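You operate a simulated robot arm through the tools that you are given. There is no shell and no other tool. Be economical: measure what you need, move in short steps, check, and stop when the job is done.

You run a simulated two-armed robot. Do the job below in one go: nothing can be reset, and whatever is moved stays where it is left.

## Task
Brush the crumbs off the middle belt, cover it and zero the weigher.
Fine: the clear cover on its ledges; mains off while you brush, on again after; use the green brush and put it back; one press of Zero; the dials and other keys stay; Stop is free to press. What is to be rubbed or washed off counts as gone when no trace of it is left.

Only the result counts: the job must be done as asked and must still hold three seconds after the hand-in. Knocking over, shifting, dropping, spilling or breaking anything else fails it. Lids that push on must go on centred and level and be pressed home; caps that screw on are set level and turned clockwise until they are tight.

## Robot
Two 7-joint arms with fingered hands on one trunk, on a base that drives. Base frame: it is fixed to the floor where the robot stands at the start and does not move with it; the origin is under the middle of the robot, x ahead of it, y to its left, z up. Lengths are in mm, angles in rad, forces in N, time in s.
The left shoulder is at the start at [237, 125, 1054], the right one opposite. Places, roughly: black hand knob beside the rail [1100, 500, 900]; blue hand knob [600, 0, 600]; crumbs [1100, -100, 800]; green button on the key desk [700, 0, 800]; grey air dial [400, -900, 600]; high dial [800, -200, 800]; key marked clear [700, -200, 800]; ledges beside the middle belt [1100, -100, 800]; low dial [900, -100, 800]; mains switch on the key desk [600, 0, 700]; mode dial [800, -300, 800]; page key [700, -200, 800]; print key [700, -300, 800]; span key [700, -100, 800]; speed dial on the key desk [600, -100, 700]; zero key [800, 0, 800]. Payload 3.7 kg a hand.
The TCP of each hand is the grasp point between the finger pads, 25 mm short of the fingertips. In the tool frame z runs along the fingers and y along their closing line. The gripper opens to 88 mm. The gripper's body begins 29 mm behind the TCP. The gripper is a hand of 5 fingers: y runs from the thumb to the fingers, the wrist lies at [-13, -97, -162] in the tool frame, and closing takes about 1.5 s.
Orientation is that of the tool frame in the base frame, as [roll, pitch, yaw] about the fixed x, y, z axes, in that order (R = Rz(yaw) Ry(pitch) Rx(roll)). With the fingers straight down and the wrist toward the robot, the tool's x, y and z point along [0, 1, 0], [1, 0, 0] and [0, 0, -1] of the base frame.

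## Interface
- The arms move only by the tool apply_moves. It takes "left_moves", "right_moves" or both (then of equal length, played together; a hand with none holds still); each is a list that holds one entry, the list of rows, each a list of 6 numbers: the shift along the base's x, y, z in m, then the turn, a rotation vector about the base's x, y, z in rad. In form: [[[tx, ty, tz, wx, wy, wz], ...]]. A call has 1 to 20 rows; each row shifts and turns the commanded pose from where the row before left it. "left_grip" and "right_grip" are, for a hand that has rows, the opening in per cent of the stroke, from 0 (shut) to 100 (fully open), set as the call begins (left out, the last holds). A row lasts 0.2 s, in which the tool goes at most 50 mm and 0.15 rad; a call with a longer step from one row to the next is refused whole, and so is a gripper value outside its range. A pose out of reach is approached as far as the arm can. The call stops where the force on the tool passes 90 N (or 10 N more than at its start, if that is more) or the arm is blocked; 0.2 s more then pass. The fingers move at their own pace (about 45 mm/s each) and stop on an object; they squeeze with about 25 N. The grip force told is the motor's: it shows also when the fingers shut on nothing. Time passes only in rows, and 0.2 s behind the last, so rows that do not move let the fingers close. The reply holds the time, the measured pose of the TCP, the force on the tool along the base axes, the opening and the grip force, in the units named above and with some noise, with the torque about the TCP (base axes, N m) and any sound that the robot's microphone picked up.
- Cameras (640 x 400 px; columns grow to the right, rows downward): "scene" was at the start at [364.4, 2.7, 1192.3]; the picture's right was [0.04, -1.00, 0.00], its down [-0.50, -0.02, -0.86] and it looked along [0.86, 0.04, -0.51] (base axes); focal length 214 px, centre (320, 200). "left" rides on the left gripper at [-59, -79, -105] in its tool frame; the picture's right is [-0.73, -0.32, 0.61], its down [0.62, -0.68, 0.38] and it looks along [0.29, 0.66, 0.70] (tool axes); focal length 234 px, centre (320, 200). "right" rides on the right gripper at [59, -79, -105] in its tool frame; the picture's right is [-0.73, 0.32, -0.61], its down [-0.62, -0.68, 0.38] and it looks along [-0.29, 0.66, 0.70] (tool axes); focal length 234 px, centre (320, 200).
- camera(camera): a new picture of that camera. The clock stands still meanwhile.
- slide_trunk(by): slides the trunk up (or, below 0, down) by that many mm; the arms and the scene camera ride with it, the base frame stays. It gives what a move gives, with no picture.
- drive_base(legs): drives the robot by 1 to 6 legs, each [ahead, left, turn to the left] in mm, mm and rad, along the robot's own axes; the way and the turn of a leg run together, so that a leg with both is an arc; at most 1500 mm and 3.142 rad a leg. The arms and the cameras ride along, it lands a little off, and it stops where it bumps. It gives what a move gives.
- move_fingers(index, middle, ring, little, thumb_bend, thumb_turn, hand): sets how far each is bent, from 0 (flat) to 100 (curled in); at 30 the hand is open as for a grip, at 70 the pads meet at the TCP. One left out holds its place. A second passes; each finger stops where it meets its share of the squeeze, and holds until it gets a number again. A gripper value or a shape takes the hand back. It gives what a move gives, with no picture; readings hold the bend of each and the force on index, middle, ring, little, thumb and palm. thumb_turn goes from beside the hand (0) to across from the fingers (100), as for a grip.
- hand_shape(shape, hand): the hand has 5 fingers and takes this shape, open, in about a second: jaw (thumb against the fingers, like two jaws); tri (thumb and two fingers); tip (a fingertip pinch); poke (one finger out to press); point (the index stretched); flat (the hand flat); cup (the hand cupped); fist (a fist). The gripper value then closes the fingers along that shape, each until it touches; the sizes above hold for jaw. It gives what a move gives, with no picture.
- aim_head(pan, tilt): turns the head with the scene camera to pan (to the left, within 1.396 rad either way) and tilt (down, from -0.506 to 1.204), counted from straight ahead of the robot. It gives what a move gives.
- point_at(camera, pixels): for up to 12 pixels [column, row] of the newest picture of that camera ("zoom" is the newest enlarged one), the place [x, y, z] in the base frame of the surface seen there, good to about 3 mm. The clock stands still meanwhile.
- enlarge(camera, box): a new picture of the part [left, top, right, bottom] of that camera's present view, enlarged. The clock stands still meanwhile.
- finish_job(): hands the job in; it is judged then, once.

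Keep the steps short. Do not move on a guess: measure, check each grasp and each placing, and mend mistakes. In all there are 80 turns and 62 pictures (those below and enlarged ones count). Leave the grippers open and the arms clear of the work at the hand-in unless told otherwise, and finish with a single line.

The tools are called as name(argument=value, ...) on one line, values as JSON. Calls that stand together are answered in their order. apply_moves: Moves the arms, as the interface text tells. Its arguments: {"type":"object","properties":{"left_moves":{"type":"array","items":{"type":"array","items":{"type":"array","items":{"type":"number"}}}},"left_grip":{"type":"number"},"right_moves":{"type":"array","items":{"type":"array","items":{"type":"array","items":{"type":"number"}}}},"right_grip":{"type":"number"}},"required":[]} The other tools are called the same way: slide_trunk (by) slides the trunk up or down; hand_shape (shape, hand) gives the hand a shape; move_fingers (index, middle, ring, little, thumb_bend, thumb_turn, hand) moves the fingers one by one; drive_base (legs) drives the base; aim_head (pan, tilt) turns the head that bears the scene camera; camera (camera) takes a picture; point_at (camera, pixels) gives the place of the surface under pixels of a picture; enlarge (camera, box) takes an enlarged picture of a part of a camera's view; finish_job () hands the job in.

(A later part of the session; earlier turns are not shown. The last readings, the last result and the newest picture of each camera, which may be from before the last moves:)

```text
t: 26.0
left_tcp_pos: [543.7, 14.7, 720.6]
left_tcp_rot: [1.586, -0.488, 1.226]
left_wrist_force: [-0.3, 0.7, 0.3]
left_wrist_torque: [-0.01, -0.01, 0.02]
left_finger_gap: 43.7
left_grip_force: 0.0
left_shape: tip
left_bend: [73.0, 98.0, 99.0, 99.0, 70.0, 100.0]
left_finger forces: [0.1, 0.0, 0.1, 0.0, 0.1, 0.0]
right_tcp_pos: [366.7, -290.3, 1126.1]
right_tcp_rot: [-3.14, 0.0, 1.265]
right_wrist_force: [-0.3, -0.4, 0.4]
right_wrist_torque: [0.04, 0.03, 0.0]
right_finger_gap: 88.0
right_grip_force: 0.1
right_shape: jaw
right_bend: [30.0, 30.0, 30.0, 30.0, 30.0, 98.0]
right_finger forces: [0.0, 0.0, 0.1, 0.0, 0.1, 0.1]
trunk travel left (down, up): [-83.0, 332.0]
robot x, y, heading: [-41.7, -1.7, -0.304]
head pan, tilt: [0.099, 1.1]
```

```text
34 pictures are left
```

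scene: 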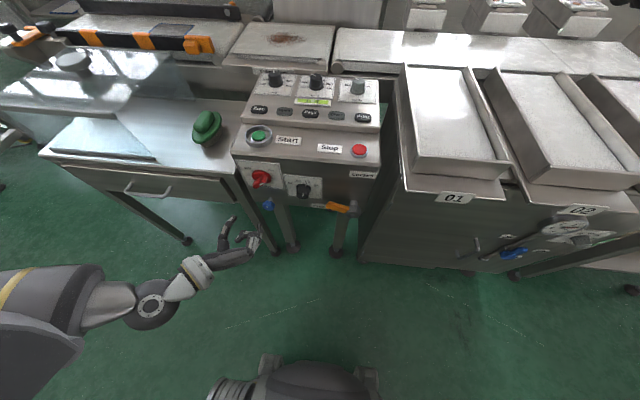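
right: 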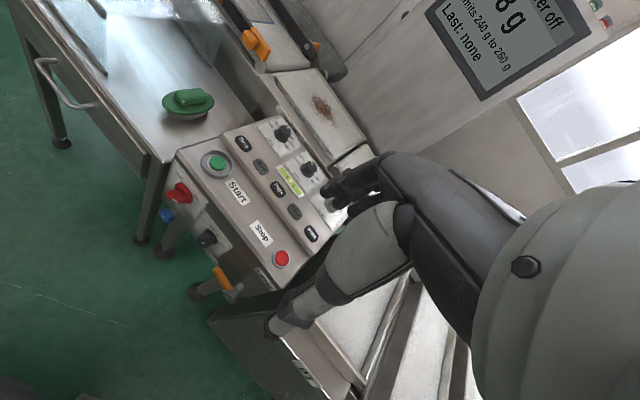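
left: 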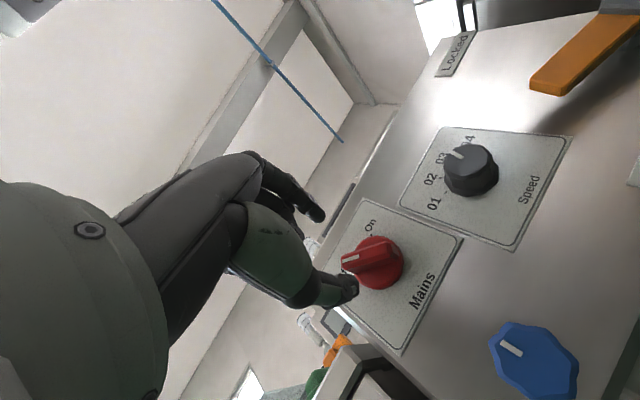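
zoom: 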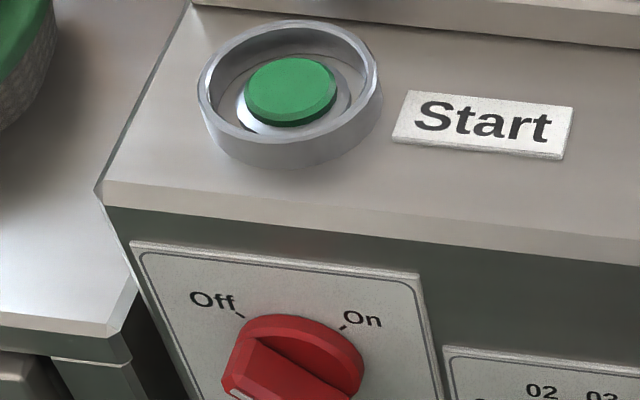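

The switch mark now lies at the left (Off) end. I'll confirm on the display. I raise the left hand and turn it back to fingers-down.

apply_moves(left_moves=[[[-0.01, 0.003, 0.03, -0.107, 0.037, 0], [-0.01, 0.003, 0.03, -0.107, 0.037, 0], [0, 0, 0.035, -0.107, 0.037, 0], [0, 0, 0.035, -0.107, 0.037, 0], [0, 0, 0.035, 0.044, 0.14, 0], [0, 0, 0.035, 0.044, 0.14, 0], [0, 0, 0.035, 0.044, 0.14, 0], [0, 0, 0.035, 0.044, 0.14, 0], [0, 0, 0.035, 0.044, 0.14, 0], [0, 0, 0.035, 0.044, 0.14, 0], [0, 0, 0.035, 0.044, 0.14, 0], [0, 0, 0.035, 0.044, 0.14, 0], [0, 0, 0.02, 0.044, 0.14, 0], [0, 0, 0, 0.044, 0.14, 0], [0, 0, 0, 0.032, 0.1, 0], [0, 0, 0, 0, 0, 0]]], left_grip=100)

hand_shape(hand="left", shape="jaw")

drive_base(legs=[[260, 95, 0]])

aim_head(pan=0.2, tilt=0.6)

camera(camera="scene")

```text
t: 29.4
left_tcp_pos: [654.4, 2.3, 1026.1]
left_tcp_rot: [-3.131, 0.037, 1.233]
left_wrist_force: [0.8, 0.1, -0.3]
left_wrist_torque: [0.0, 0.0, 0.02]
left_finger_gap: 87.8
left_grip_force: 0.0
left_shape: tip
left_bend: [30.0, 98.0, 99.0, 99.0, 30.0, 98.0]
left_finger forces: [0.1, 0.0, 0.0, 0.0, 0.0, 0.1]
left hand out of reach, approached as far as the arm can: row 6, 7, 8, 9, 10
right_tcp_pos: [366.9, -292.2, 1126.6]
right_tcp_rot: [-3.139, -0.002, 1.265]
right_wrist_force: [0.2, 0.2, -0.4]
right_wrist_torque: [0.01, 0.01, -0.01]
right_finger_gap: 88.0
right_grip_force: 0.1
right_shape: jaw
right_bend: [30.0, 30.0, 30.0, 30.0, 30.0, 98.0]
right_finger forces: [0.2, 0.0, 0.0, 0.0, 0.0, 0.1]
trunk travel left (down, up): [-83.0, 332.0]
robot x, y, heading: [-36.4, -4.0, -0.304]
head pan, tilt: [0.099, 1.1]
```

```text
t: 30.3
left_tcp_pos: [655.1, 1.6, 1027.2]
left_tcp_rot: [-3.133, 0.036, 1.232]
left_wrist_force: [0.7, -1.2, -0.5]
left_wrist_torque: [0.02, 0.0, 0.0]
left_finger_gap: 87.7
left_grip_force: 0.0
left_shape: jaw
left_bend: [30.0, 30.0, 30.0, 30.0, 30.0, 98.0]
left_finger forces: [0.1, 0.0, 0.0, 0.1, 0.0, 0.0]
right_tcp_pos: [366.5, -290.6, 1125.4]
right_tcp_rot: [-3.14, -0.003, 1.265]
right_wrist_force: [0.2, -0.6, 0.6]
right_wrist_torque: [0.06, -0.01, 0.01]
right_finger_gap: 87.8
right_grip_force: 0.0
right_shape: jaw
right_bend: [30.0, 30.0, 30.0, 30.0, 30.0, 98.0]
right_finger forces: [0.0, 0.1, 0.1, 0.0, 0.0, 0.0]
trunk travel left (down, up): [-83.0, 332.0]
robot x, y, heading: [-41.7, -2.5, -0.303]
head pan, tilt: [0.099, 1.1]
```

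```text
t: 32.2
left_tcp_pos: [930.9, 13.1, 1025.9]
left_tcp_rot: [-3.132, 0.036, 1.228]
left_wrist_force: [-0.5, 0.8, -1.0]
left_wrist_torque: [0.02, -0.03, -0.01]
left_finger_gap: 87.7
left_grip_force: 0.1
left_shape: jaw
left_bend: [30.0, 30.0, 30.0, 30.0, 30.0, 98.0]
left_finger forces: [0.0, 0.0, 0.0, 0.1, 0.0, 0.1]
right_tcp_pos: [641.5, -279.3, 1126.3]
right_tcp_rot: [3.14, -0.001, 1.264]
right_wrist_force: [0.0, 0.0, -0.6]
right_wrist_torque: [0.0, 0.01, 0.02]
right_finger_gap: 87.9
right_grip_force: 0.1
right_shape: jaw
right_bend: [30.0, 30.0, 30.0, 30.0, 30.0, 98.0]
right_finger forces: [0.1, 0.1, 0.0, 0.1, 0.0, 0.0]
trunk travel left (down, up): [-83.0, 332.0]
robot x, y, heading: [236.5, 7.8, -0.305]
head pan, tilt: [0.099, 1.1]
```

```text
t: 33.1
left_tcp_pos: [930.1, 12.7, 1027.8]
left_tcp_rot: [-3.132, 0.036, 1.228]
left_wrist_force: [0.3, -0.8, -0.1]
left_wrist_torque: [0.01, 0.02, -0.03]
left_finger_gap: 87.8
left_grip_force: 0.1
left_shape: jaw
left_bend: [30.0, 30.0, 30.0, 30.0, 30.0, 98.0]
left_finger forces: [0.0, 0.0, 0.1, 0.0, 0.0, 0.0]
right_tcp_pos: [642.4, -279.5, 1129.4]
right_tcp_rot: [3.141, -0.012, 1.256]
right_wrist_force: [16.3, -10.8, 73.8]
right_wrist_torque: [1.94, 6.13, 0.57]
right_finger_gap: 87.6
right_grip_force: 0.0
right_shape: jaw
right_bend: [30.0, 30.0, 30.0, 30.0, 30.0, 98.0]
right_finger forces: [0.0, 0.1, 0.1, 0.1, 0.0, 0.1]
trunk travel left (down, up): [-83.0, 332.0]
robot x, y, heading: [236.0, 9.3, -0.305]
head pan, tilt: [0.201, 0.6]
```

```text
33 pictures are left
```

scene: 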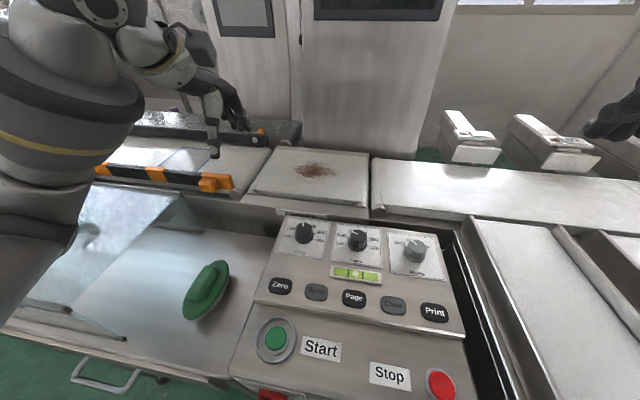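

Right wrist reads a momentary force. I check whether it persists, and measure the brush and the display.

aim_head(pan=0.2, tilt=0.5)

enlarge(camera="scene", box=[150, 0, 480, 210])

camera(camera="scene")

```text
t: 33.8
left_tcp_pos: [929.9, 11.9, 1026.1]
left_tcp_rot: [-3.134, 0.038, 1.228]
left_wrist_force: [0.5, -0.5, -0.3]
left_wrist_torque: [-0.01, -0.01, 0.05]
left_finger_gap: 87.6
left_grip_force: 0.0
left_shape: jaw
left_bend: [30.0, 30.0, 30.0, 30.0, 30.0, 98.0]
left_finger forces: [0.1, 0.0, 0.0, 0.0, 0.0, 0.0]
right_tcp_pos: [643.4, -279.9, 1129.4]
right_tcp_rot: [-3.139, -0.013, 1.254]
right_wrist_force: [26.7, -36.2, 74.1]
right_wrist_torque: [3.9, 7.01, 2.06]
right_finger_gap: 87.8
right_grip_force: 0.2
right_shape: jaw
right_bend: [30.0, 30.0, 30.0, 30.0, 30.0, 98.0]
right_finger forces: [0.0, 0.1, 0.0, 0.1, 0.0, 0.1]
trunk travel left (down, up): [-83.0, 332.0]
robot x, y, heading: [238.6, 9.2, -0.301]
head pan, tilt: [0.201, 0.499]
```

```text
1.90 times, centred on (315, 105) of scene
```

zoom: 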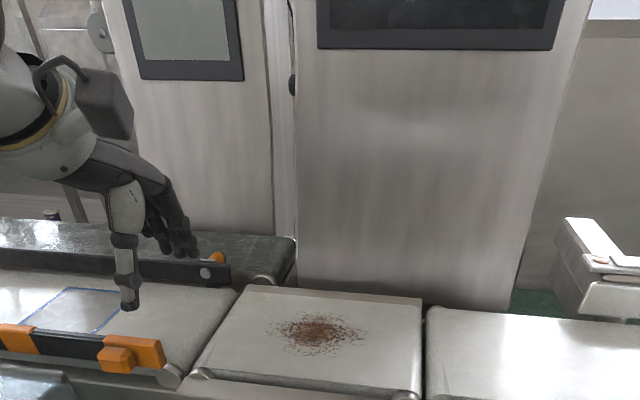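

```text
31 pictures are left
```

scene: 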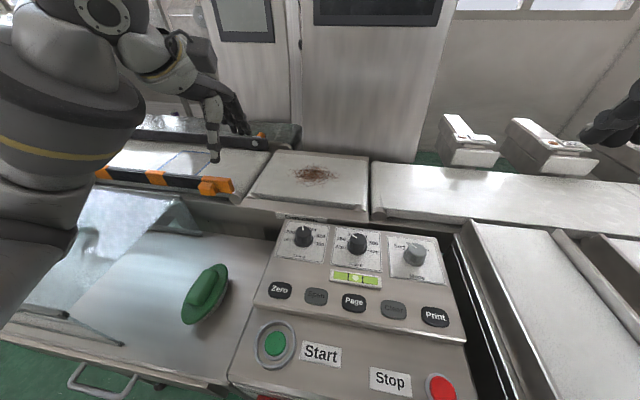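

The display is dark, so mains is off. The right arm seems to rub the head at this tilt; I move the right hand 120 mm outward and measure the brush.

apply_moves(right_moves=[[[-0.012, -0.038, 0, 0, 0, 0], [-0.012, -0.038, 0, 0, 0, 0], [-0.012, -0.038, 0, 0, 0, 0], [0, 0, 0, 0, 0, 0]]])

enlarge(camera="scene", box=[160, 240, 260, 340])

point_at(camera="zoom", pixels=[[290, 130], [365, 120], [190, 250], [310, 190], [270, 185], [340, 175], [200, 300], [410, 110], [140, 260], [310, 110], [420, 190], [240, 330]])

```text
t: 34.8
left_tcp_pos: [930.0, 13.6, 1025.0]
left_tcp_rot: [-3.133, 0.036, 1.228]
left_wrist_force: [-0.4, 0.6, -0.3]
left_wrist_torque: [0.01, 0.01, -0.02]
left_finger_gap: 87.8
left_grip_force: 0.1
left_shape: jaw
left_bend: [30.0, 30.0, 30.0, 30.0, 30.0, 98.0]
left_finger forces: [0.0, 0.1, 0.0, 0.0, 0.1, 0.0]
right_tcp_pos: [605.2, -392.0, 1125.3]
right_tcp_rot: [-3.138, 0.0, 1.265]
right_wrist_force: [-0.3, 1.0, 0.3]
right_wrist_torque: [-0.01, 0.01, 0.0]
right_finger_gap: 87.8
right_grip_force: 0.0
right_shape: jaw
right_bend: [30.0, 30.0, 30.0, 30.0, 30.0, 98.0]
right_finger forces: [0.0, 0.0, 0.0, 0.0, 0.1, 0.0]
trunk travel left (down, up): [-83.0, 332.0]
robot x, y, heading: [235.1, 5.3, -0.305]
head pan, tilt: [0.201, 0.499]
```

```text
4.00 times, centred on (210, 290) of scene
```

zoom: 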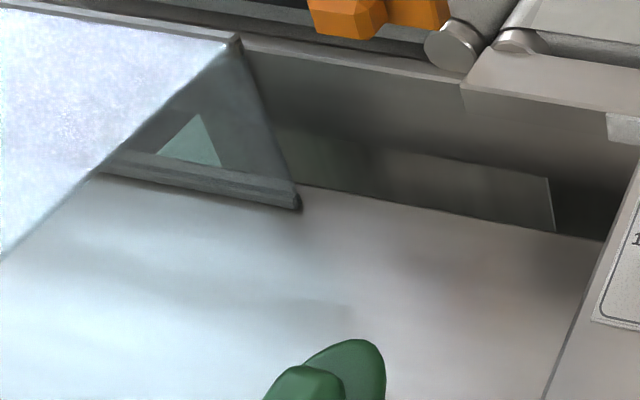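

```text
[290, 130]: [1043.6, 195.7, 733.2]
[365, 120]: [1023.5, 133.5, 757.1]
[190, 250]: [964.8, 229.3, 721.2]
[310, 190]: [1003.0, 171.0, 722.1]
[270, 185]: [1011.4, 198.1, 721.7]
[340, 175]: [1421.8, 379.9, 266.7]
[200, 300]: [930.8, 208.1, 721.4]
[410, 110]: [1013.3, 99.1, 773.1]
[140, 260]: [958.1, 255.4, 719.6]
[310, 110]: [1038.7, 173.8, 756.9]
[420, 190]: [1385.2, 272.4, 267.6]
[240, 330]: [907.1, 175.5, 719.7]
```

aim_head(pan=0.3, tilt=0.85)

camera(camera="scene")

```text
t: 35.6
left_tcp_pos: [929.2, 12.9, 1025.7]
left_tcp_rot: [-3.131, 0.038, 1.23]
left_wrist_force: [0.2, -0.6, -0.9]
left_wrist_torque: [0.02, 0.01, -0.01]
left_finger_gap: 87.7
left_grip_force: 0.0
left_shape: jaw
left_bend: [30.0, 30.0, 30.0, 30.0, 30.0, 98.0]
left_finger forces: [0.1, 0.0, 0.0, 0.0, 0.1, 0.0]
right_tcp_pos: [605.4, -392.4, 1125.6]
right_tcp_rot: [-3.142, -0.004, 1.263]
right_wrist_force: [-0.1, 0.8, 0.6]
right_wrist_torque: [0.02, 0.01, -0.03]
right_finger_gap: 87.9
right_grip_force: 0.1
right_shape: jaw
right_bend: [30.0, 30.0, 30.0, 30.0, 30.0, 98.0]
right_finger forces: [0.1, 0.0, 0.0, 0.0, 0.0, 0.1]
trunk travel left (down, up): [-83.0, 332.0]
robot x, y, heading: [237.0, 7.4, -0.306]
head pan, tilt: [0.3, 0.85]
```

```text
29 pictures are left
```

scene: 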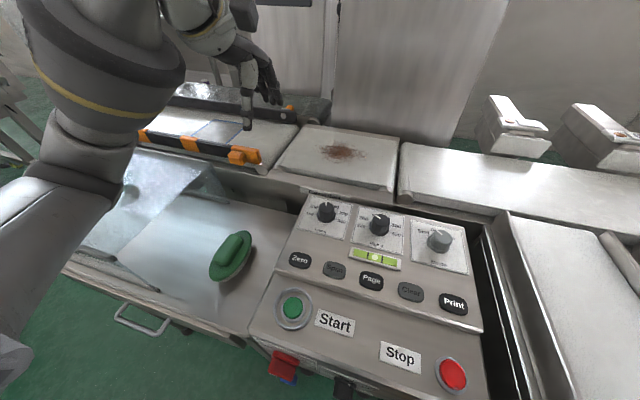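

point_at(camera="scene", pixels=[[229, 250], [236, 238], [219, 266], [222, 249], [238, 252], [243, 235], [251, 245], [212, 270], [225, 280], [240, 272], [246, 262], [232, 279]])

enlarge(camera="scene", box=[190, 220, 270, 300])

```text
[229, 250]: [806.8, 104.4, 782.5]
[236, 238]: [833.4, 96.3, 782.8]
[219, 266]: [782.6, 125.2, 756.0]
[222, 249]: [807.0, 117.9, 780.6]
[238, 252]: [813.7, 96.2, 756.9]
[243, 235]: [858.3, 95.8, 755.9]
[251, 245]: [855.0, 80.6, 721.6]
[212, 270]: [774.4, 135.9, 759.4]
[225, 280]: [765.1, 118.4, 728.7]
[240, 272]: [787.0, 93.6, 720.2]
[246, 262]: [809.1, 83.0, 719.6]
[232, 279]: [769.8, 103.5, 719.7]
```

```text
5.00 times, centred on (230, 260) of scene
```

zoom: 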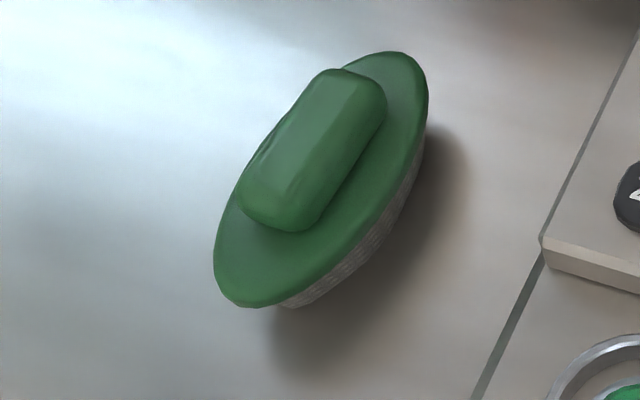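

point_at(camera="zoom", pixels=[[350, 82], [268, 205], [330, 100], [285, 190], [375, 95], [305, 215], [250, 185], [310, 145], [408, 65], [228, 288], [225, 245], [420, 110]])

```text
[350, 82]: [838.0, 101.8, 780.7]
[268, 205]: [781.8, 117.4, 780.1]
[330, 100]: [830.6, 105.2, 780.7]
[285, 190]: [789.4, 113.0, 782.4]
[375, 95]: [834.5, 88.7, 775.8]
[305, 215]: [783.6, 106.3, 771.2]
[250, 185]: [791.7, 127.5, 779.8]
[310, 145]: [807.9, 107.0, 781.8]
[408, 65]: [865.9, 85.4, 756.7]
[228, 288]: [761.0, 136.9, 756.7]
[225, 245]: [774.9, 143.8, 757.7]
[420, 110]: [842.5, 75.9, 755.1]
```

Brush: handle centre ≈ (812,108), top z 783, body top 757, long axis about -25°, table 721. I turn the left hand so it closes across the handle and bring it above.

apply_moves(left_moves=[[[-0.0098, 0.0079, 0, 0.032, -0.022, 0], [-0.0098, 0.0079, 0, 0, 0, -0.138], [-0.0098, 0.0079, 0, 0, 0, -0.138], [-0.0098, 0.0079, 0, 0, 0, -0.138], [-0.0098, 0.0079, 0, 0, 0, -0.138], [-0.0098, 0.0079, 0, 0, 0, -0.138], [-0.0098, 0.0079, 0, 0, 0, -0.138], [-0.0098, 0.0079, 0, 0, 0, -0.138], [-0.0098, 0.0079, 0, 0, 0, -0.138], [-0.0098, 0.0079, 0, 0, 0, -0.138], [-0.0098, 0.0079, 0, 0, 0, -0.138], [-0.0098, 0.0079, 0, 0, 0, -0.138], [0, 0, 0, 0, 0, -0.138], [0, 0, -0.04, 0, 0, 0], [0, 0, -0.04, 0, 0, 0], [0, 0, -0.04, 0, 0, 0], [0, 0, 0, 0, 0, 0]]], left_grip=80)

camera(camera="scene")

```text
t: 39.2
left_tcp_pos: [808.5, 107.7, 904.9]
left_tcp_rot: [3.141, -0.004, -0.428]
left_wrist_force: [0.3, -0.8, 0.4]
left_wrist_torque: [-0.02, -0.01, 0.0]
left_finger_gap: 70.6
left_grip_force: 0.0
left_shape: jaw
left_bend: [27.0, 34.0, 31.0, 33.0, 49.0, 99.0]
left_finger forces: [0.0, 0.1, 0.0, 0.1, 0.1, 0.0]
right_tcp_pos: [604.7, -392.6, 1125.6]
right_tcp_rot: [-3.139, -0.002, 1.262]
right_wrist_force: [-0.2, 0.3, -0.6]
right_wrist_torque: [0.01, 0.0, -0.02]
right_finger_gap: 87.8
right_grip_force: 0.0
right_shape: jaw
right_bend: [30.0, 30.0, 30.0, 30.0, 30.0, 98.0]
right_finger forces: [0.1, 0.0, 0.1, 0.0, 0.1, 0.0]
trunk travel left (down, up): [-83.0, 332.0]
robot x, y, heading: [234.7, 9.6, -0.303]
head pan, tilt: [0.3, 0.85]
```

```text
27 pictures are left
```

scene: 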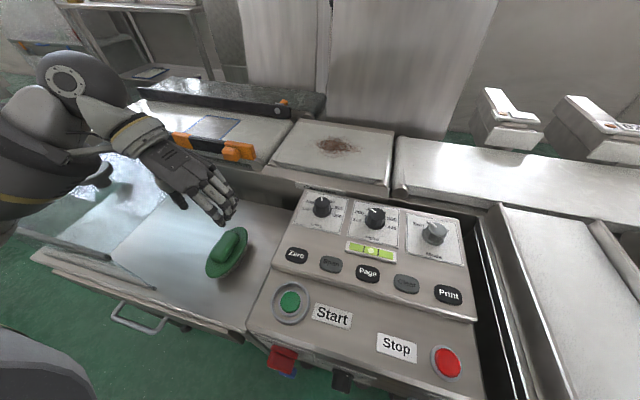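

Hand is over the brush with fingers either side of the handle. I lower to z 783 and close.

apply_moves(left_moves=[[[0.003, 0, -0.04, 0, 0, 0], [0, 0, -0.04, 0, 0, 0], [0, 0, -0.03, 0, 0, 0], [0, 0, -0.011, 0, 0, 0], [0, 0, 0, 0, 0, 0]]])

apply_moves(left_moves=[[[0, 0, 0, 0, 0, 0], [0, 0, 0, 0, 0, 0], [0, 0, 0, 0, 0, 0], [0, 0, 0, 0, 0, 0], [0, 0, 0, 0, 0, 0], [0, 0, 0, 0, 0, 0], [0, 0, 0, 0, 0, 0]]], left_grip=0)

```text
t: 40.4
left_tcp_pos: [816.0, 106.9, 784.7]
left_tcp_rot: [3.139, -0.002, -0.427]
left_wrist_force: [-0.2, 0.2, -0.1]
left_wrist_torque: [-0.01, 0.03, 0.0]
left_finger_gap: 70.5
left_grip_force: 0.0
left_shape: jaw
left_bend: [27.0, 34.0, 31.0, 33.0, 49.0, 99.0]
left_finger forces: [0.0, 0.0, 0.0, 0.1, 0.0, 0.0]
right_tcp_pos: [606.3, -391.5, 1125.8]
right_tcp_rot: [-3.141, -0.002, 1.264]
right_wrist_force: [-0.3, 0.0, 0.4]
right_wrist_torque: [0.02, 0.0, -0.01]
right_finger_gap: 88.0
right_grip_force: 0.0
right_shape: jaw
right_bend: [30.0, 30.0, 30.0, 30.0, 30.0, 98.0]
right_finger forces: [0.1, 0.1, 0.0, 0.0, 0.1, 0.1]
trunk travel left (down, up): [-83.0, 332.0]
robot x, y, heading: [233.7, 10.9, -0.303]
head pan, tilt: [0.3, 0.85]
```

```text
t: 42.0
left_tcp_pos: [814.4, 107.9, 783.7]
left_tcp_rot: [3.14, -0.003, -0.427]
left_wrist_force: [0.2, 0.3, 0.4]
left_wrist_torque: [-0.03, -0.01, 0.0]
left_finger_gap: 28.4
left_grip_force: 25.0
left_shape: jaw
left_bend: [74.0, 53.0, 53.0, 55.0, 74.0, 100.0]
left_finger forces: [12.7, 6.5, 2.8, 0.3, 22.3, 0.0]
right_tcp_pos: [606.2, -392.5, 1125.4]
right_tcp_rot: [-3.141, -0.003, 1.264]
right_wrist_force: [0.0, 0.0, 0.0]
right_wrist_torque: [-0.01, 0.03, 0.03]
right_finger_gap: 87.5
right_grip_force: 0.1
right_shape: jaw
right_bend: [30.0, 30.0, 30.0, 30.0, 30.0, 98.0]
right_finger forces: [0.1, 0.0, 0.1, 0.0, 0.0, 0.0]
trunk travel left (down, up): [-83.0, 332.0]
robot x, y, heading: [235.5, 5.8, -0.304]
head pan, tilt: [0.3, 0.85]
```

Brush held (gap 28 mm, 25 N). I lift it to z ≈ 980 and carry it over the left side of the middle belt, aligning it with the belt.

apply_moves(left_moves=[[[0, 0, 0.04, 0, 0, 0], [0, 0, 0.04, 0, 0, 0], [0, 0, 0.04, 0, 0, 0], [0, 0, 0.04, 0, 0, 0], [0, 0, 0.036, 0, 0, 0], [0.0345, -0.0181, 0, 0, 0, 0.0155], [0.0345, -0.0181, 0, 0, 0, 0.0155], [0.0345, -0.0181, 0, 0, 0, 0.0155], [0.0345, -0.0181, 0, 0, 0, 0.0155], [0.0345, -0.0181, 0, 0, 0, 0.0155], [0.0345, -0.0181, 0, 0, 0, 0.0155], [0.0345, -0.0181, 0, 0, 0, 0.0155], [0.0345, -0.0181, 0, 0, 0, 0.0155], [0, 0, -0.03, 0, 0, 0], [0, 0, 0, 0, 0, 0]]])

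aim_head(pan=0.1, tilt=0.6)

enlarge(camera="scene", box=[160, 60, 420, 240])

```text
t: 45.2
left_tcp_pos: [1090.5, -36.8, 950.5]
left_tcp_rot: [3.14, -0.004, -0.305]
left_wrist_force: [0.1, -0.1, -2.0]
left_wrist_torque: [0.01, -0.03, 0.02]
left_finger_gap: 28.5
left_grip_force: 25.5
left_shape: jaw
left_bend: [74.0, 54.0, 54.0, 55.0, 74.0, 100.0]
left_finger forces: [12.7, 6.5, 2.8, 0.3, 22.3, 0.0]
right_tcp_pos: [606.9, -390.8, 1126.5]
right_tcp_rot: [-3.14, -0.001, 1.263]
right_wrist_force: [-0.5, 0.4, 0.0]
right_wrist_torque: [-0.04, 0.02, 0.0]
right_finger_gap: 87.8
right_grip_force: 0.1
right_shape: jaw
right_bend: [30.0, 30.0, 30.0, 30.0, 30.0, 98.0]
right_finger forces: [0.1, 0.0, 0.0, 0.1, 0.0, 0.1]
trunk travel left (down, up): [-83.0, 332.0]
robot x, y, heading: [238.5, 7.2, -0.307]
head pan, tilt: [0.3, 0.85]
```

```text
t: 46.0
left_tcp_pos: [1089.2, -37.2, 951.0]
left_tcp_rot: [3.141, -0.002, -0.304]
left_wrist_force: [1.0, 0.2, -0.6]
left_wrist_torque: [0.01, 0.01, -0.02]
left_finger_gap: 28.4
left_grip_force: 25.0
left_shape: jaw
left_bend: [74.0, 54.0, 54.0, 55.0, 74.0, 100.0]
left_finger forces: [12.8, 6.5, 2.8, 0.1, 22.4, 0.0]
right_tcp_pos: [605.5, -391.6, 1126.5]
right_tcp_rot: [-3.14, -0.001, 1.264]
right_wrist_force: [0.7, 0.4, 0.5]
right_wrist_torque: [-0.01, -0.03, -0.01]
right_finger_gap: 87.9
right_grip_force: 0.1
right_shape: jaw
right_bend: [30.0, 30.0, 30.0, 30.0, 30.0, 98.0]
right_finger forces: [0.1, 0.0, 0.0, 0.0, 0.1, 0.1]
trunk travel left (down, up): [-83.0, 332.0]
robot x, y, heading: [238.5, 7.1, -0.307]
head pan, tilt: [0.099, 0.6]
```

```text
2.22 times, centred on (290, 150) of scene
```

zoom: 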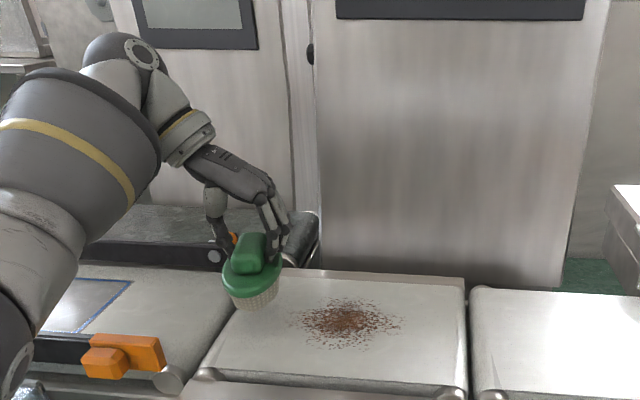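

The brush hangs level above the left end of the middle belt. I lower it gently to contact.

apply_moves(left_moves=[[[0, 0, -0.02, 0, 0, 0], [0, 0, -0.02, 0, 0, 0], [0, 0, -0.004, 0, 0, 0], [0, 0, -0.004, 0, 0, 0], [0, 0, 0, 0, 0, 0]]])

```text
t: 47.2
left_tcp_pos: [1090.0, -38.1, 904.4]
left_tcp_rot: [3.14, -0.004, -0.302]
left_wrist_force: [0.1, 0.9, 4.6]
left_wrist_torque: [0.03, -0.02, 0.0]
left_finger_gap: 28.8
left_grip_force: 25.0
left_shape: jaw
left_bend: [74.0, 54.0, 54.0, 55.0, 74.0, 100.0]
left_finger forces: [12.9, 6.6, 2.9, 0.1, 23.1, 0.0]
right_tcp_pos: [604.4, -391.1, 1127.2]
right_tcp_rot: [3.141, 0.001, 1.263]
right_wrist_force: [-0.1, 0.0, -0.4]
right_wrist_torque: [0.03, 0.0, 0.01]
right_finger_gap: 87.8
right_grip_force: 0.1
right_shape: jaw
right_bend: [30.0, 30.0, 30.0, 30.0, 30.0, 98.0]
right_finger forces: [0.0, 0.0, 0.1, 0.1, 0.0, 0.0]
trunk travel left (down, up): [-83.0, 332.0]
robot x, y, heading: [234.5, 8.3, -0.304]
head pan, tilt: [0.099, 0.6]
```

Contact at 4.6 N. I sweep right along the middle, shift 40 mm outward, then sweep back.

apply_moves(left_moves=[[[-0.0089, -0.0287, -0.001, 0, 0, 0], [-0.0089, -0.0287, 0, 0, 0, 0], [-0.0089, -0.0287, 0, 0, 0, 0], [-0.0089, -0.0287, 0, 0, 0, 0], [-0.0089, -0.0287, 0, 0, 0, 0], [-0.0089, -0.0287, 0, 0, 0, 0], [-0.0089, -0.0287, 0, 0, 0, 0], [0.0382, -0.0119, 0, 0, 0, 0], [0.0089, 0.0287, 0, 0, 0, 0], [0.0089, 0.0287, 0, 0, 0, 0], [0.0089, 0.0287, 0, 0, 0, 0], [0.0089, 0.0287, 0, 0, 0, 0], [0.0089, 0.0287, 0, 0, 0, 0], [0.0089, 0.0287, 0, 0, 0, 0], [0.0089, 0.0287, 0, 0, 0, 0], [0, 0, 0, 0, 0, 0]]])

enlarge(camera="scene", box=[200, 140, 400, 260])

```text
t: 50.6
left_tcp_pos: [1116.4, -42.4, 902.1]
left_tcp_rot: [3.14, -0.009, -0.305]
left_wrist_force: [0.7, -6.4, 18.9]
left_wrist_torque: [-0.24, 0.01, -0.04]
left_finger_gap: 30.3
left_grip_force: 25.7
left_shape: jaw
left_bend: [74.0, 53.0, 53.0, 55.0, 76.0, 99.0]
left_finger forces: [15.9, 9.4, 3.7, 0.2, 23.6, 0.0]
left hand out of reach, approached as far as the arm can: row 8
right_tcp_pos: [603.5, -393.0, 1126.3]
right_tcp_rot: [3.14, -0.003, 1.264]
right_wrist_force: [0.3, 0.6, -0.2]
right_wrist_torque: [-0.01, 0.01, -0.01]
right_finger_gap: 88.0
right_grip_force: 0.0
right_shape: jaw
right_bend: [30.0, 30.0, 30.0, 30.0, 30.0, 98.0]
right_finger forces: [0.0, 0.1, 0.0, 0.0, 0.1, 0.1]
trunk travel left (down, up): [-83.0, 332.0]
robot x, y, heading: [233.5, 7.7, -0.304]
head pan, tilt: [0.099, 0.6]
```

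```text
3.20 times, centred on (300, 200) of scene
```

zoom: 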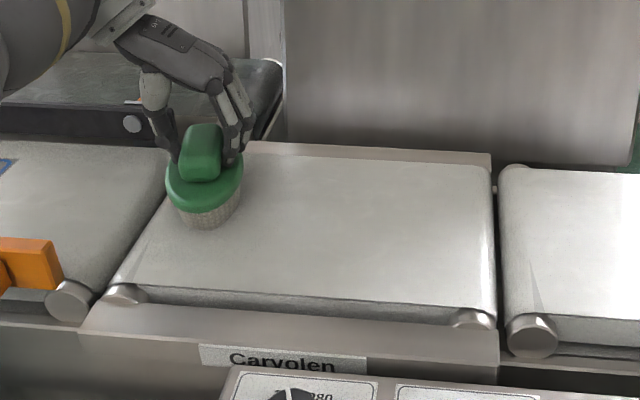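

The belt looks clean already. I add passes on the near side to remove any trace, slightly lighter.

apply_moves(left_moves=[[[-0.0325, 0.01, 0.001, 0, 0, 0], [-0.0325, 0.01, 0, 0, 0, 0], [-0.0089, -0.0287, 0, 0, 0, 0], [-0.0089, -0.0287, 0, 0, 0, 0], [-0.0089, -0.0287, 0, 0, 0, 0], [-0.0089, -0.0287, 0, 0, 0, 0], [-0.0089, -0.0287, 0, 0, 0, 0], [-0.0089, -0.0287, 0, 0, 0, 0], [-0.0089, -0.0287, 0, 0, 0, 0], [0.0334, -0.0104, 0, 0, 0, 0], [0.0089, 0.0287, 0, 0, 0, 0], [0.0089, 0.0287, 0, 0, 0, 0], [0.0089, 0.0287, 0, 0, 0, 0], [0.0089, 0.0287, 0, 0, 0, 0], [0.0089, 0.0287, 0, 0, 0, 0], [0.0089, 0.0287, 0, 0, 0, 0], [0.0089, 0.0287, 0, 0, 0, 0], [0, 0, 0.04, 0, 0, 0], [0, 0, 0.036, 0, 0, 0], [0, 0, 0, 0, 0, 0]]])

enlarge(camera="scene", box=[220, 160, 380, 260])

```text
t: 54.8
left_tcp_pos: [1113.4, -24.0, 974.8]
left_tcp_rot: [3.142, 0.003, -0.302]
left_wrist_force: [-0.4, -0.1, -1.4]
left_wrist_torque: [0.0, 0.0, 0.0]
left_finger_gap: 29.7
left_grip_force: 24.8
left_shape: jaw
left_bend: [74.0, 53.0, 54.0, 55.0, 76.0, 98.0]
left_finger forces: [13.9, 7.2, 2.8, 0.0, 23.9, 0.0]
left hand out of reach, approached as far as the arm can: row 1, 2, 3, 4, 6, 9, 10, 17, 19
right_tcp_pos: [606.9, -391.3, 1124.9]
right_tcp_rot: [-3.138, -0.002, 1.263]
right_wrist_force: [0.1, -0.3, 0.0]
right_wrist_torque: [-0.02, 0.0, 0.01]
right_finger_gap: 87.8
right_grip_force: 0.1
right_shape: jaw
right_bend: [30.0, 30.0, 30.0, 30.0, 30.0, 98.0]
right_finger forces: [0.1, 0.0, 0.1, 0.0, 0.0, 0.0]
trunk travel left (down, up): [-83.0, 332.0]
robot x, y, heading: [236.5, 9.2, -0.308]
head pan, tilt: [0.099, 0.6]
```

```text
4.00 times, centred on (300, 210) of scene
```

zoom: 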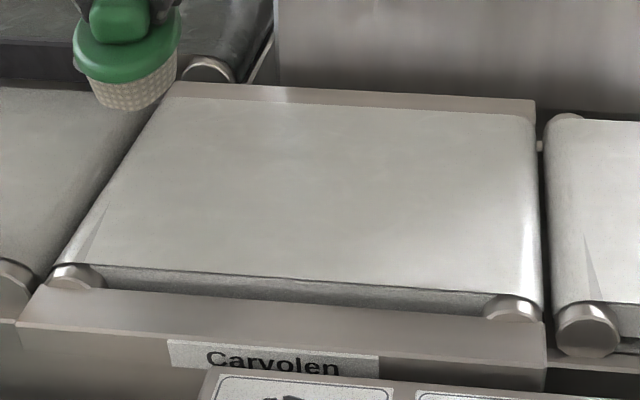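

No trace left on the belt. I carry the brush back to its place over (814,108) and lower it.

apply_moves(left_moves=[[[-0.0374, 0.0165, 0, 0, 0, -0.0155], [-0.0374, 0.0165, 0, 0, 0, -0.0155], [-0.0374, 0.0165, 0, 0, 0, -0.0155], [-0.0374, 0.0165, 0, 0, 0, -0.0155], [-0.0374, 0.0165, 0, 0, 0, -0.0155], [-0.0374, 0.0165, 0, 0, 0, -0.0155], [-0.0374, 0.0165, 0, 0, 0, -0.0155], [-0.0374, 0.0165, 0, 0, 0, -0.0155], [0, 0, -0.045, 0, 0, 0], [0, 0, -0.045, 0, 0, 0], [0, 0, -0.045, 0, 0, 0], [0, 0, -0.03, 0, 0, 0], [0, 0, -0.018, 0, 0, 0], [0, 0, 0, 0, 0, 0]]])

aim_head(pan=0.4, tilt=0.85)

```text
t: 57.4
left_tcp_pos: [1111.1, 72.3, 901.2]
left_tcp_rot: [3.135, -0.072, -0.424]
left_wrist_force: [-16.3, 6.8, 67.9]
left_wrist_torque: [0.25, 0.88, -0.3]
left_finger_gap: 33.3
left_grip_force: 24.6
left_shape: jaw
left_bend: [76.0, 54.0, 57.0, 55.0, 80.0, 96.0]
left_finger forces: [45.8, 7.1, 3.4, 0.0, 47.6, 0.0]
left hand out of reach, approached as far as the arm can: row 1, 2, 3, 4, 5, 6, 7, 8, 9, 10
right_tcp_pos: [597.6, -389.9, 1131.2]
right_tcp_rot: [3.13, -0.006, 1.269]
right_wrist_force: [0.7, 0.1, -0.1]
right_wrist_torque: [0.02, 0.05, 0.0]
right_finger_gap: 87.8
right_grip_force: 0.1
right_shape: jaw
right_bend: [30.0, 30.0, 30.0, 30.0, 30.0, 98.0]
right_finger forces: [0.0, 0.1, 0.0, 0.1, 0.1, 0.1]
trunk travel left (down, up): [-83.0, 332.0]
robot x, y, heading: [236.8, 9.7, -0.304]
head pan, tilt: [0.099, 0.6]
stopped in row 12 (left hand): the force on the tool passed its limit at 103 N (the readings are from after the stop); the commanded pose is now the measured one
```

```text
t: 58.2
left_tcp_pos: [1109.5, 70.2, 900.6]
left_tcp_rot: [3.141, -0.076, -0.428]
left_wrist_force: [-13.8, 11.3, 79.4]
left_wrist_torque: [0.52, 0.83, -0.27]
left_finger_gap: 33.4
left_grip_force: 25.5
left_shape: jaw
left_bend: [76.0, 54.0, 57.0, 55.0, 79.0, 97.0]
left_finger forces: [46.7, 6.7, 2.9, 0.0, 60.2, 0.0]
right_tcp_pos: [595.4, -390.8, 1130.6]
right_tcp_rot: [3.129, -0.006, 1.265]
right_wrist_force: [0.0, 0.3, -0.2]
right_wrist_torque: [0.0, -0.01, -0.01]
right_finger_gap: 87.8
right_grip_force: 0.1
right_shape: jaw
right_bend: [30.0, 30.0, 30.0, 30.0, 30.0, 98.0]
right_finger forces: [0.0, 0.0, 0.0, 0.0, 0.0, 0.0]
trunk travel left (down, up): [-83.0, 332.0]
robot x, y, heading: [233.9, 6.1, -0.304]
head pan, tilt: [0.4, 0.85]
```

The arm got stuck in its reach limit and pressed the brush onto the left belt. I raise it straight up at once and look.

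apply_moves(left_moves=[[[0, 0, 0.01, 0, 0, 0], [0, 0, 0.02, 0, 0, 0], [0, 0, 0.03, 0, 0, 0], [0, 0, 0, 0, 0, 0]]])

camera(camera="scene")

```text
t: 59.2
left_tcp_pos: [1114.9, 70.7, 935.6]
left_tcp_rot: [3.139, -0.04, -0.425]
left_wrist_force: [1.2, 0.9, -0.6]
left_wrist_torque: [-0.03, 0.03, -0.03]
left_finger_gap: 30.1
left_grip_force: 25.0
left_shape: jaw
left_bend: [74.0, 54.0, 57.0, 55.0, 77.0, 97.0]
left_finger forces: [13.2, 7.1, 3.5, 0.0, 23.8, 0.0]
right_tcp_pos: [606.6, -391.5, 1124.7]
right_tcp_rot: [-3.137, -0.003, 1.263]
right_wrist_force: [-0.2, -0.3, 0.3]
right_wrist_torque: [-0.01, 0.01, 0.01]
right_finger_gap: 87.6
right_grip_force: 0.1
right_shape: jaw
right_bend: [30.0, 30.0, 30.0, 30.0, 30.0, 98.0]
right_finger forces: [0.0, 0.1, 0.0, 0.0, 0.0, 0.0]
trunk travel left (down, up): [-83.0, 332.0]
robot x, y, heading: [237.2, 9.3, -0.305]
head pan, tilt: [0.4, 0.85]
```

```text
23 pictures are left
```

scene: 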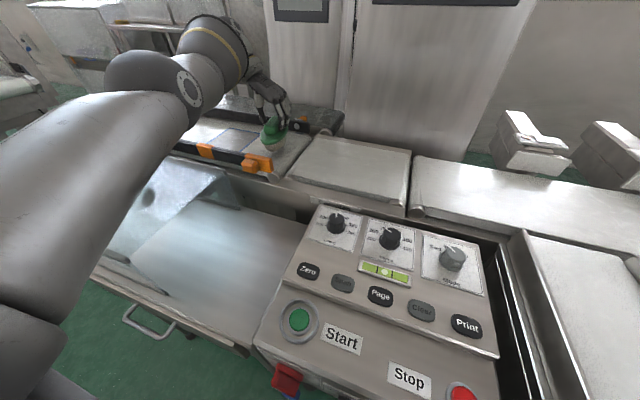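

Nothing seems shifted. I retreat with small steps, up and toward the robot, checking that the arm follows.

apply_moves(left_moves=[[[-0.02, 0.0, 0.02, 0, 0, 0], [-0.02, 0.0, 0.02, 0, 0, 0], [-0.02, 0.0, 0.01, 0, 0, 0], [-0.02, 0.0, 0, 0, 0, 0], [0, 0, 0, 0, 0, 0]]])

```text
t: 60.4
left_tcp_pos: [1104.6, 73.7, 994.8]
left_tcp_rot: [3.136, -0.042, -0.427]
left_wrist_force: [-0.1, -0.2, -0.7]
left_wrist_torque: [0.01, 0.0, 0.0]
left_finger_gap: 30.0
left_grip_force: 25.3
left_shape: jaw
left_bend: [74.0, 54.0, 57.0, 55.0, 77.0, 97.0]
left_finger forces: [13.1, 7.1, 3.5, 0.1, 23.8, 0.0]
left hand out of reach, approached as far as the arm can: row 1, 2, 3, 4
right_tcp_pos: [606.2, -391.9, 1125.2]
right_tcp_rot: [-3.14, -0.002, 1.265]
right_wrist_force: [0.9, -1.0, 0.2]
right_wrist_torque: [0.0, 0.01, -0.02]
right_finger_gap: 87.8
right_grip_force: 0.1
right_shape: jaw
right_bend: [30.0, 30.0, 30.0, 30.0, 30.0, 98.0]
right_finger forces: [0.0, 0.1, 0.0, 0.0, 0.0, 0.1]
trunk travel left (down, up): [-83.0, 332.0]
robot x, y, heading: [235.4, 9.6, -0.309]
head pan, tilt: [0.4, 0.85]
```

The joint limit comes from the hand's yaw here. I turn the hand back part-way toward its default yaw while high, and see whether the position frees.

apply_moves(left_moves=[[[0, 0, 0, 0, 0, 0.13], [0, 0, 0, 0, 0, 0.13], [0, 0, 0, 0, 0, 0.13], [0, 0, 0, 0, 0, 0.13], [0, 0, 0, 0, 0, 0.13], [0, 0, 0, 0, 0, 0.13], [-0.02, 0, 0, 0, 0, 0], [-0.02, 0, 0, 0, 0, 0], [-0.02, 0, 0, 0, 0, 0], [0, 0, 0, 0, 0, 0]]])

```text
t: 62.6
left_tcp_pos: [1176.3, 81.4, 1012.6]
left_tcp_rot: [3.139, -0.042, 0.353]
left_wrist_force: [-0.1, -0.2, -0.6]
left_wrist_torque: [-0.01, -0.01, 0.02]
left_finger_gap: 29.7
left_grip_force: 25.7
left_shape: jaw
left_bend: [74.0, 54.0, 57.0, 55.0, 77.0, 97.0]
left_finger forces: [13.2, 7.1, 3.6, 0.0, 23.8, 0.1]
left hand out of reach, approached as far as the arm can: row 1, 2, 3, 4, 5, 6, 7, 8, 9
right_tcp_pos: [606.8, -391.9, 1125.9]
right_tcp_rot: [-3.139, -0.002, 1.263]
right_wrist_force: [-0.4, 0.2, -0.2]
right_wrist_torque: [-0.01, -0.01, 0.04]
right_finger_gap: 88.0
right_grip_force: 0.1
right_shape: jaw
right_bend: [30.0, 30.0, 30.0, 30.0, 30.0, 98.0]
right_finger forces: [0.1, 0.0, 0.0, 0.0, 0.0, 0.1]
trunk travel left (down, up): [-83.0, 332.0]
robot x, y, heading: [239.2, 5.3, -0.309]
head pan, tilt: [0.4, 0.85]
```

The wrist stays fixed about 660 mm from the shoulder, so the elbow is straight (singular). I try to unlock it by tilting the hand while pulling inward.

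apply_moves(left_moves=[[[-0.0286, 0.009, 0, -0.036, -0.1145, 0], [-0.0286, 0.009, 0, -0.036, -0.1145, 0], [-0.0286, 0.009, 0, -0.036, -0.1145, 0], [-0.0286, 0.009, 0, 0, 0, 0], [0, 0, 0, 0, 0, 0]]])

```text
t: 63.8
left_tcp_pos: [1216.0, 138.7, 1037.8]
left_tcp_rot: [2.907, -0.325, 0.396]
left_wrist_force: [-0.2, -1.3, -0.8]
left_wrist_torque: [0.02, 0.02, -0.02]
left_finger_gap: 30.0
left_grip_force: 24.9
left_shape: jaw
left_bend: [74.0, 54.0, 57.0, 55.0, 77.0, 97.0]
left_finger forces: [13.1, 7.0, 3.3, 0.0, 23.9, 0.0]
left hand out of reach, approached as far as the arm can: row 1, 2, 3, 4
right_tcp_pos: [605.8, -391.0, 1125.6]
right_tcp_rot: [-3.141, -0.002, 1.264]
right_wrist_force: [0.4, -0.8, 0.0]
right_wrist_torque: [0.0, -0.03, 0.03]
right_finger_gap: 88.0
right_grip_force: 0.0
right_shape: jaw
right_bend: [30.0, 30.0, 30.0, 30.0, 30.0, 98.0]
right_finger forces: [0.0, 0.1, 0.1, 0.0, 0.1, 0.0]
trunk travel left (down, up): [-83.0, 332.0]
robot x, y, heading: [235.0, 8.4, -0.308]
head pan, tilt: [0.4, 0.85]
```

aim_head(pan=0.7, tilt=0.4)

camera(camera="scene")

```text
t: 64.7
left_tcp_pos: [1216.2, 137.7, 1038.4]
left_tcp_rot: [2.908, -0.322, 0.396]
left_wrist_force: [-0.8, -0.3, 0.2]
left_wrist_torque: [0.04, 0.04, 0.01]
left_finger_gap: 30.0
left_grip_force: 25.1
left_shape: jaw
left_bend: [74.0, 54.0, 57.0, 55.0, 77.0, 97.0]
left_finger forces: [13.2, 7.0, 3.4, 0.0, 23.9, 0.0]
right_tcp_pos: [605.4, -391.8, 1126.7]
right_tcp_rot: [-3.14, -0.001, 1.263]
right_wrist_force: [0.3, 0.1, -0.1]
right_wrist_torque: [-0.02, -0.02, 0.02]
right_finger_gap: 87.9
right_grip_force: 0.1
right_shape: jaw
right_bend: [30.0, 30.0, 30.0, 30.0, 30.0, 98.0]
right_finger forces: [0.1, 0.0, 0.0, 0.0, 0.0, 0.1]
trunk travel left (down, up): [-83.0, 332.0]
robot x, y, heading: [236.5, 6.6, -0.305]
head pan, tilt: [0.7, 0.4]
```

```text
22 pictures are left
```

scene: 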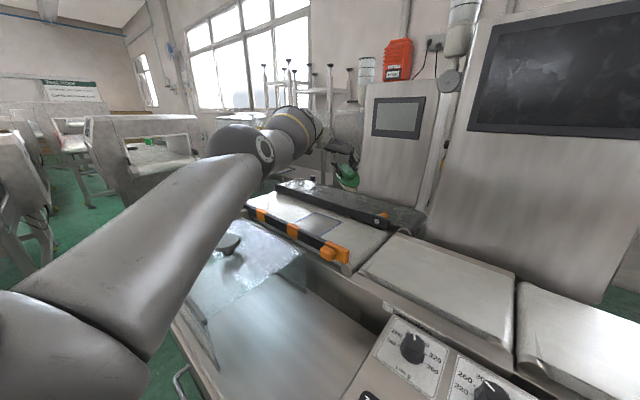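

The elbow is nearly straight but slightly flexed now. I pull along the line to the shoulder.

apply_moves(left_moves=[[[-0.019, -0.0056, 0, 0, 0, 0], [-0.019, -0.0056, 0, 0, 0, 0], [-0.019, -0.0056, 0, 0, 0, 0], [-0.019, -0.0056, 0, 0, 0, 0], [0, 0, 0, 0, 0, 0]]])

```text
t: 65.9
left_tcp_pos: [1216.2, 136.5, 1045.1]
left_tcp_rot: [2.908, -0.325, 0.396]
left_wrist_force: [-0.1, 0.1, -1.4]
left_wrist_torque: [0.03, 0.05, -0.01]
left_finger_gap: 29.8
left_grip_force: 25.3
left_shape: jaw
left_bend: [74.0, 54.0, 57.0, 55.0, 77.0, 97.0]
left_finger forces: [13.2, 7.0, 3.4, 0.1, 23.9, 0.0]
left hand out of reach, approached as far as the arm can: row 1, 2, 3, 4
right_tcp_pos: [606.3, -392.8, 1126.0]
right_tcp_rot: [3.141, -0.003, 1.264]
right_wrist_force: [0.1, 0.4, 1.0]
right_wrist_torque: [0.01, -0.01, -0.02]
right_finger_gap: 87.7
right_grip_force: 0.1
right_shape: jaw
right_bend: [30.0, 30.0, 30.0, 30.0, 30.0, 98.0]
right_finger forces: [0.0, 0.0, 0.0, 0.0, 0.0, 0.0]
trunk travel left (down, up): [-83.0, 332.0]
robot x, y, heading: [237.1, 13.6, -0.31]
head pan, tilt: [0.7, 0.4]
```

Still locked. I try the opposite tilt with the wrist pulled inward.

apply_moves(left_moves=[[[-0.0355, 0, -0.018, 0.042, 0.1336, 0], [-0.0355, 0, -0.018, 0.042, 0.1336, 0], [-0.0355, 0, -0.018, 0.042, 0.1336, 0], [-0.0355, 0, -0.01, 0.042, 0.1336, 0], [-0.03, 0, 0, 0, 0, 0], [-0.03, 0, 0, 0, 0, 0], [0, 0, 0, 0, 0, 0]]])

```text
t: 67.5
left_tcp_pos: [1137.6, 152.8, 997.3]
left_tcp_rot: [-3.021, 0.116, 0.36]
left_wrist_force: [0.0, 0.4, -1.3]
left_wrist_torque: [-0.05, -0.04, 0.0]
left_finger_gap: 29.8
left_grip_force: 25.6
left_shape: jaw
left_bend: [74.0, 54.0, 57.0, 55.0, 77.0, 97.0]
left_finger forces: [13.3, 7.2, 3.4, 0.0, 23.6, 0.0]
left hand out of reach, approached as far as the arm can: row 1, 2, 3, 4, 5, 6
right_tcp_pos: [605.5, -390.9, 1126.6]
right_tcp_rot: [-3.14, -0.002, 1.264]
right_wrist_force: [-0.4, -0.1, -0.4]
right_wrist_torque: [0.0, 0.01, 0.04]
right_finger_gap: 87.8
right_grip_force: 0.0
right_shape: jaw
right_bend: [30.0, 30.0, 30.0, 30.0, 30.0, 98.0]
right_finger forces: [0.0, 0.0, 0.0, 0.0, 0.0, 0.0]
trunk travel left (down, up): [-83.0, 332.0]
robot x, y, heading: [232.8, 8.6, -0.31]
head pan, tilt: [0.7, 0.4]
```

Still on the same radius. I try larger 48 mm inward requests.

apply_moves(left_moves=[[[-0.046, -0.0125, -0.003, 0, 0, 0], [-0.046, -0.0125, -0.003, 0, 0, 0], [-0.046, -0.0125, -0.003, 0, 0, 0], [-0.046, -0.0125, -0.003, 0, 0, 0], [0, 0, 0, 0, 0, 0]]])

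```text
t: 68.7
left_tcp_pos: [1136.0, 151.9, 997.4]
left_tcp_rot: [-3.022, 0.117, 0.361]
left_wrist_force: [0.5, 0.0, -0.9]
left_wrist_torque: [0.0, -0.03, 0.01]
left_finger_gap: 29.6
left_grip_force: 25.1
left_shape: jaw
left_bend: [74.0, 54.0, 57.0, 55.0, 77.0, 97.0]
left_finger forces: [13.2, 7.1, 3.5, 0.0, 23.7, 0.0]
left hand out of reach, approached as far as the arm can: row 1, 2, 3, 4
right_tcp_pos: [605.8, -391.2, 1125.9]
right_tcp_rot: [-3.14, -0.003, 1.263]
right_wrist_force: [1.1, 1.2, -0.9]
right_wrist_torque: [0.02, 0.0, 0.01]
right_finger_gap: 87.7
right_grip_force: 0.1
right_shape: jaw
right_bend: [30.0, 30.0, 30.0, 30.0, 30.0, 98.0]
right_finger forces: [0.0, 0.1, 0.0, 0.1, 0.1, 0.0]
trunk travel left (down, up): [-83.0, 332.0]
robot x, y, heading: [239.8, 7.1, -0.302]
head pan, tilt: [0.7, 0.4]
```

Locked still. I probe different turn directions (yaw −/+, roll +/−), each with an inward pull; the brush stays high (z ≈ 1000), so the area is clear.

apply_moves(left_moves=[[[-0.028, -0.007, 0, 0, 0, -0.14], [-0.028, -0.007, 0, 0, 0, -0.14], [-0.028, -0.007, 0, 0, 0, -0.14], [-0.028, -0.007, 0, 0, 0, -0.14], [-0.028, -0.007, 0, 0, 0, 0.14], [-0.028, -0.007, 0, 0, 0, 0.14], [-0.028, -0.007, 0, 0, 0, 0.14], [-0.028, -0.007, 0, 0, 0, 0.14], [-0.028, -0.007, 0, 0.13, -0.04, 0], [-0.028, -0.007, 0, 0.13, -0.04, 0], [-0.028, -0.007, 0, 0.13, -0.04, 0], [-0.028, -0.007, 0, -0.13, 0.04, 0], [-0.028, -0.007, 0, -0.13, 0.04, 0], [-0.028, -0.007, 0, -0.13, 0.04, 0], [0, 0, 0, 0, 0, 0]]])

```text
t: 71.9
left_tcp_pos: [1094.1, 126.9, 1149.5]
left_tcp_rot: [-3.025, 0.118, 0.36]
left_wrist_force: [0.8, -0.8, -2.5]
left_wrist_torque: [0.01, -0.02, -0.02]
left_finger_gap: 29.7
left_grip_force: 24.6
left_shape: jaw
left_bend: [74.0, 54.0, 57.0, 55.0, 77.0, 97.0]
left_finger forces: [13.5, 7.1, 3.4, 0.0, 23.6, 0.0]
left hand out of reach, approached as far as the arm can: row 1, 2, 3, 4, 5, 6, 7, 8, 9, 10, 11, 12, 13, 14
right_tcp_pos: [605.7, -391.2, 1124.9]
right_tcp_rot: [-3.139, -0.002, 1.264]
right_wrist_force: [0.6, 0.6, -0.2]
right_wrist_torque: [-0.03, 0.0, 0.01]
right_finger_gap: 87.8
right_grip_force: 0.0
right_shape: jaw
right_bend: [30.0, 30.0, 30.0, 30.0, 30.0, 98.0]
right_finger forces: [0.0, 0.0, 0.0, 0.0, 0.0, 0.0]
trunk travel left (down, up): [-83.0, 332.0]
robot x, y, heading: [235.9, 10.7, -0.308]
head pan, tilt: [0.7, 0.4]
```

The position just slides on the full-stretch sphere. The elbow flexes toward the robot's right, so I move the hand rightward (high, z ≈ 1150) with a slight inward pull.

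apply_moves(left_moves=[[[-0.0215, -0.035, 0, 0, 0, 0], [-0.0215, -0.035, 0, 0, 0, 0], [-0.0215, -0.035, 0, 0, 0, 0], [-0.0215, -0.035, 0, 0, 0, 0], [-0.0215, -0.035, 0, 0, 0, 0], [-0.0215, -0.035, 0, 0, 0, 0], [0, 0, 0, 0, 0, 0]]])

```text
t: 73.5
left_tcp_pos: [1076.5, -19.3, 1187.3]
left_tcp_rot: [-3.023, 0.116, 0.361]
left_wrist_force: [-0.5, -0.3, -0.3]
left_wrist_torque: [0.02, -0.01, -0.02]
left_finger_gap: 29.4
left_grip_force: 24.7
left_shape: jaw
left_bend: [74.0, 54.0, 57.0, 55.0, 77.0, 97.0]
left_finger forces: [13.5, 7.0, 3.4, 0.1, 23.5, 0.0]
left hand out of reach, approached as far as the arm can: row 1, 2, 3, 4, 5, 6
right_tcp_pos: [605.5, -390.8, 1125.7]
right_tcp_rot: [-3.14, -0.002, 1.265]
right_wrist_force: [0.7, -0.1, 0.4]
right_wrist_torque: [0.02, 0.0, 0.03]
right_finger_gap: 87.8
right_grip_force: 0.1
right_shape: jaw
right_bend: [30.0, 30.0, 30.0, 30.0, 30.0, 98.0]
right_finger forces: [0.0, 0.0, 0.1, 0.0, 0.0, 0.0]
trunk travel left (down, up): [-83.0, 332.0]
robot x, y, heading: [235.0, 5.6, -0.31]
head pan, tilt: [0.7, 0.4]
```

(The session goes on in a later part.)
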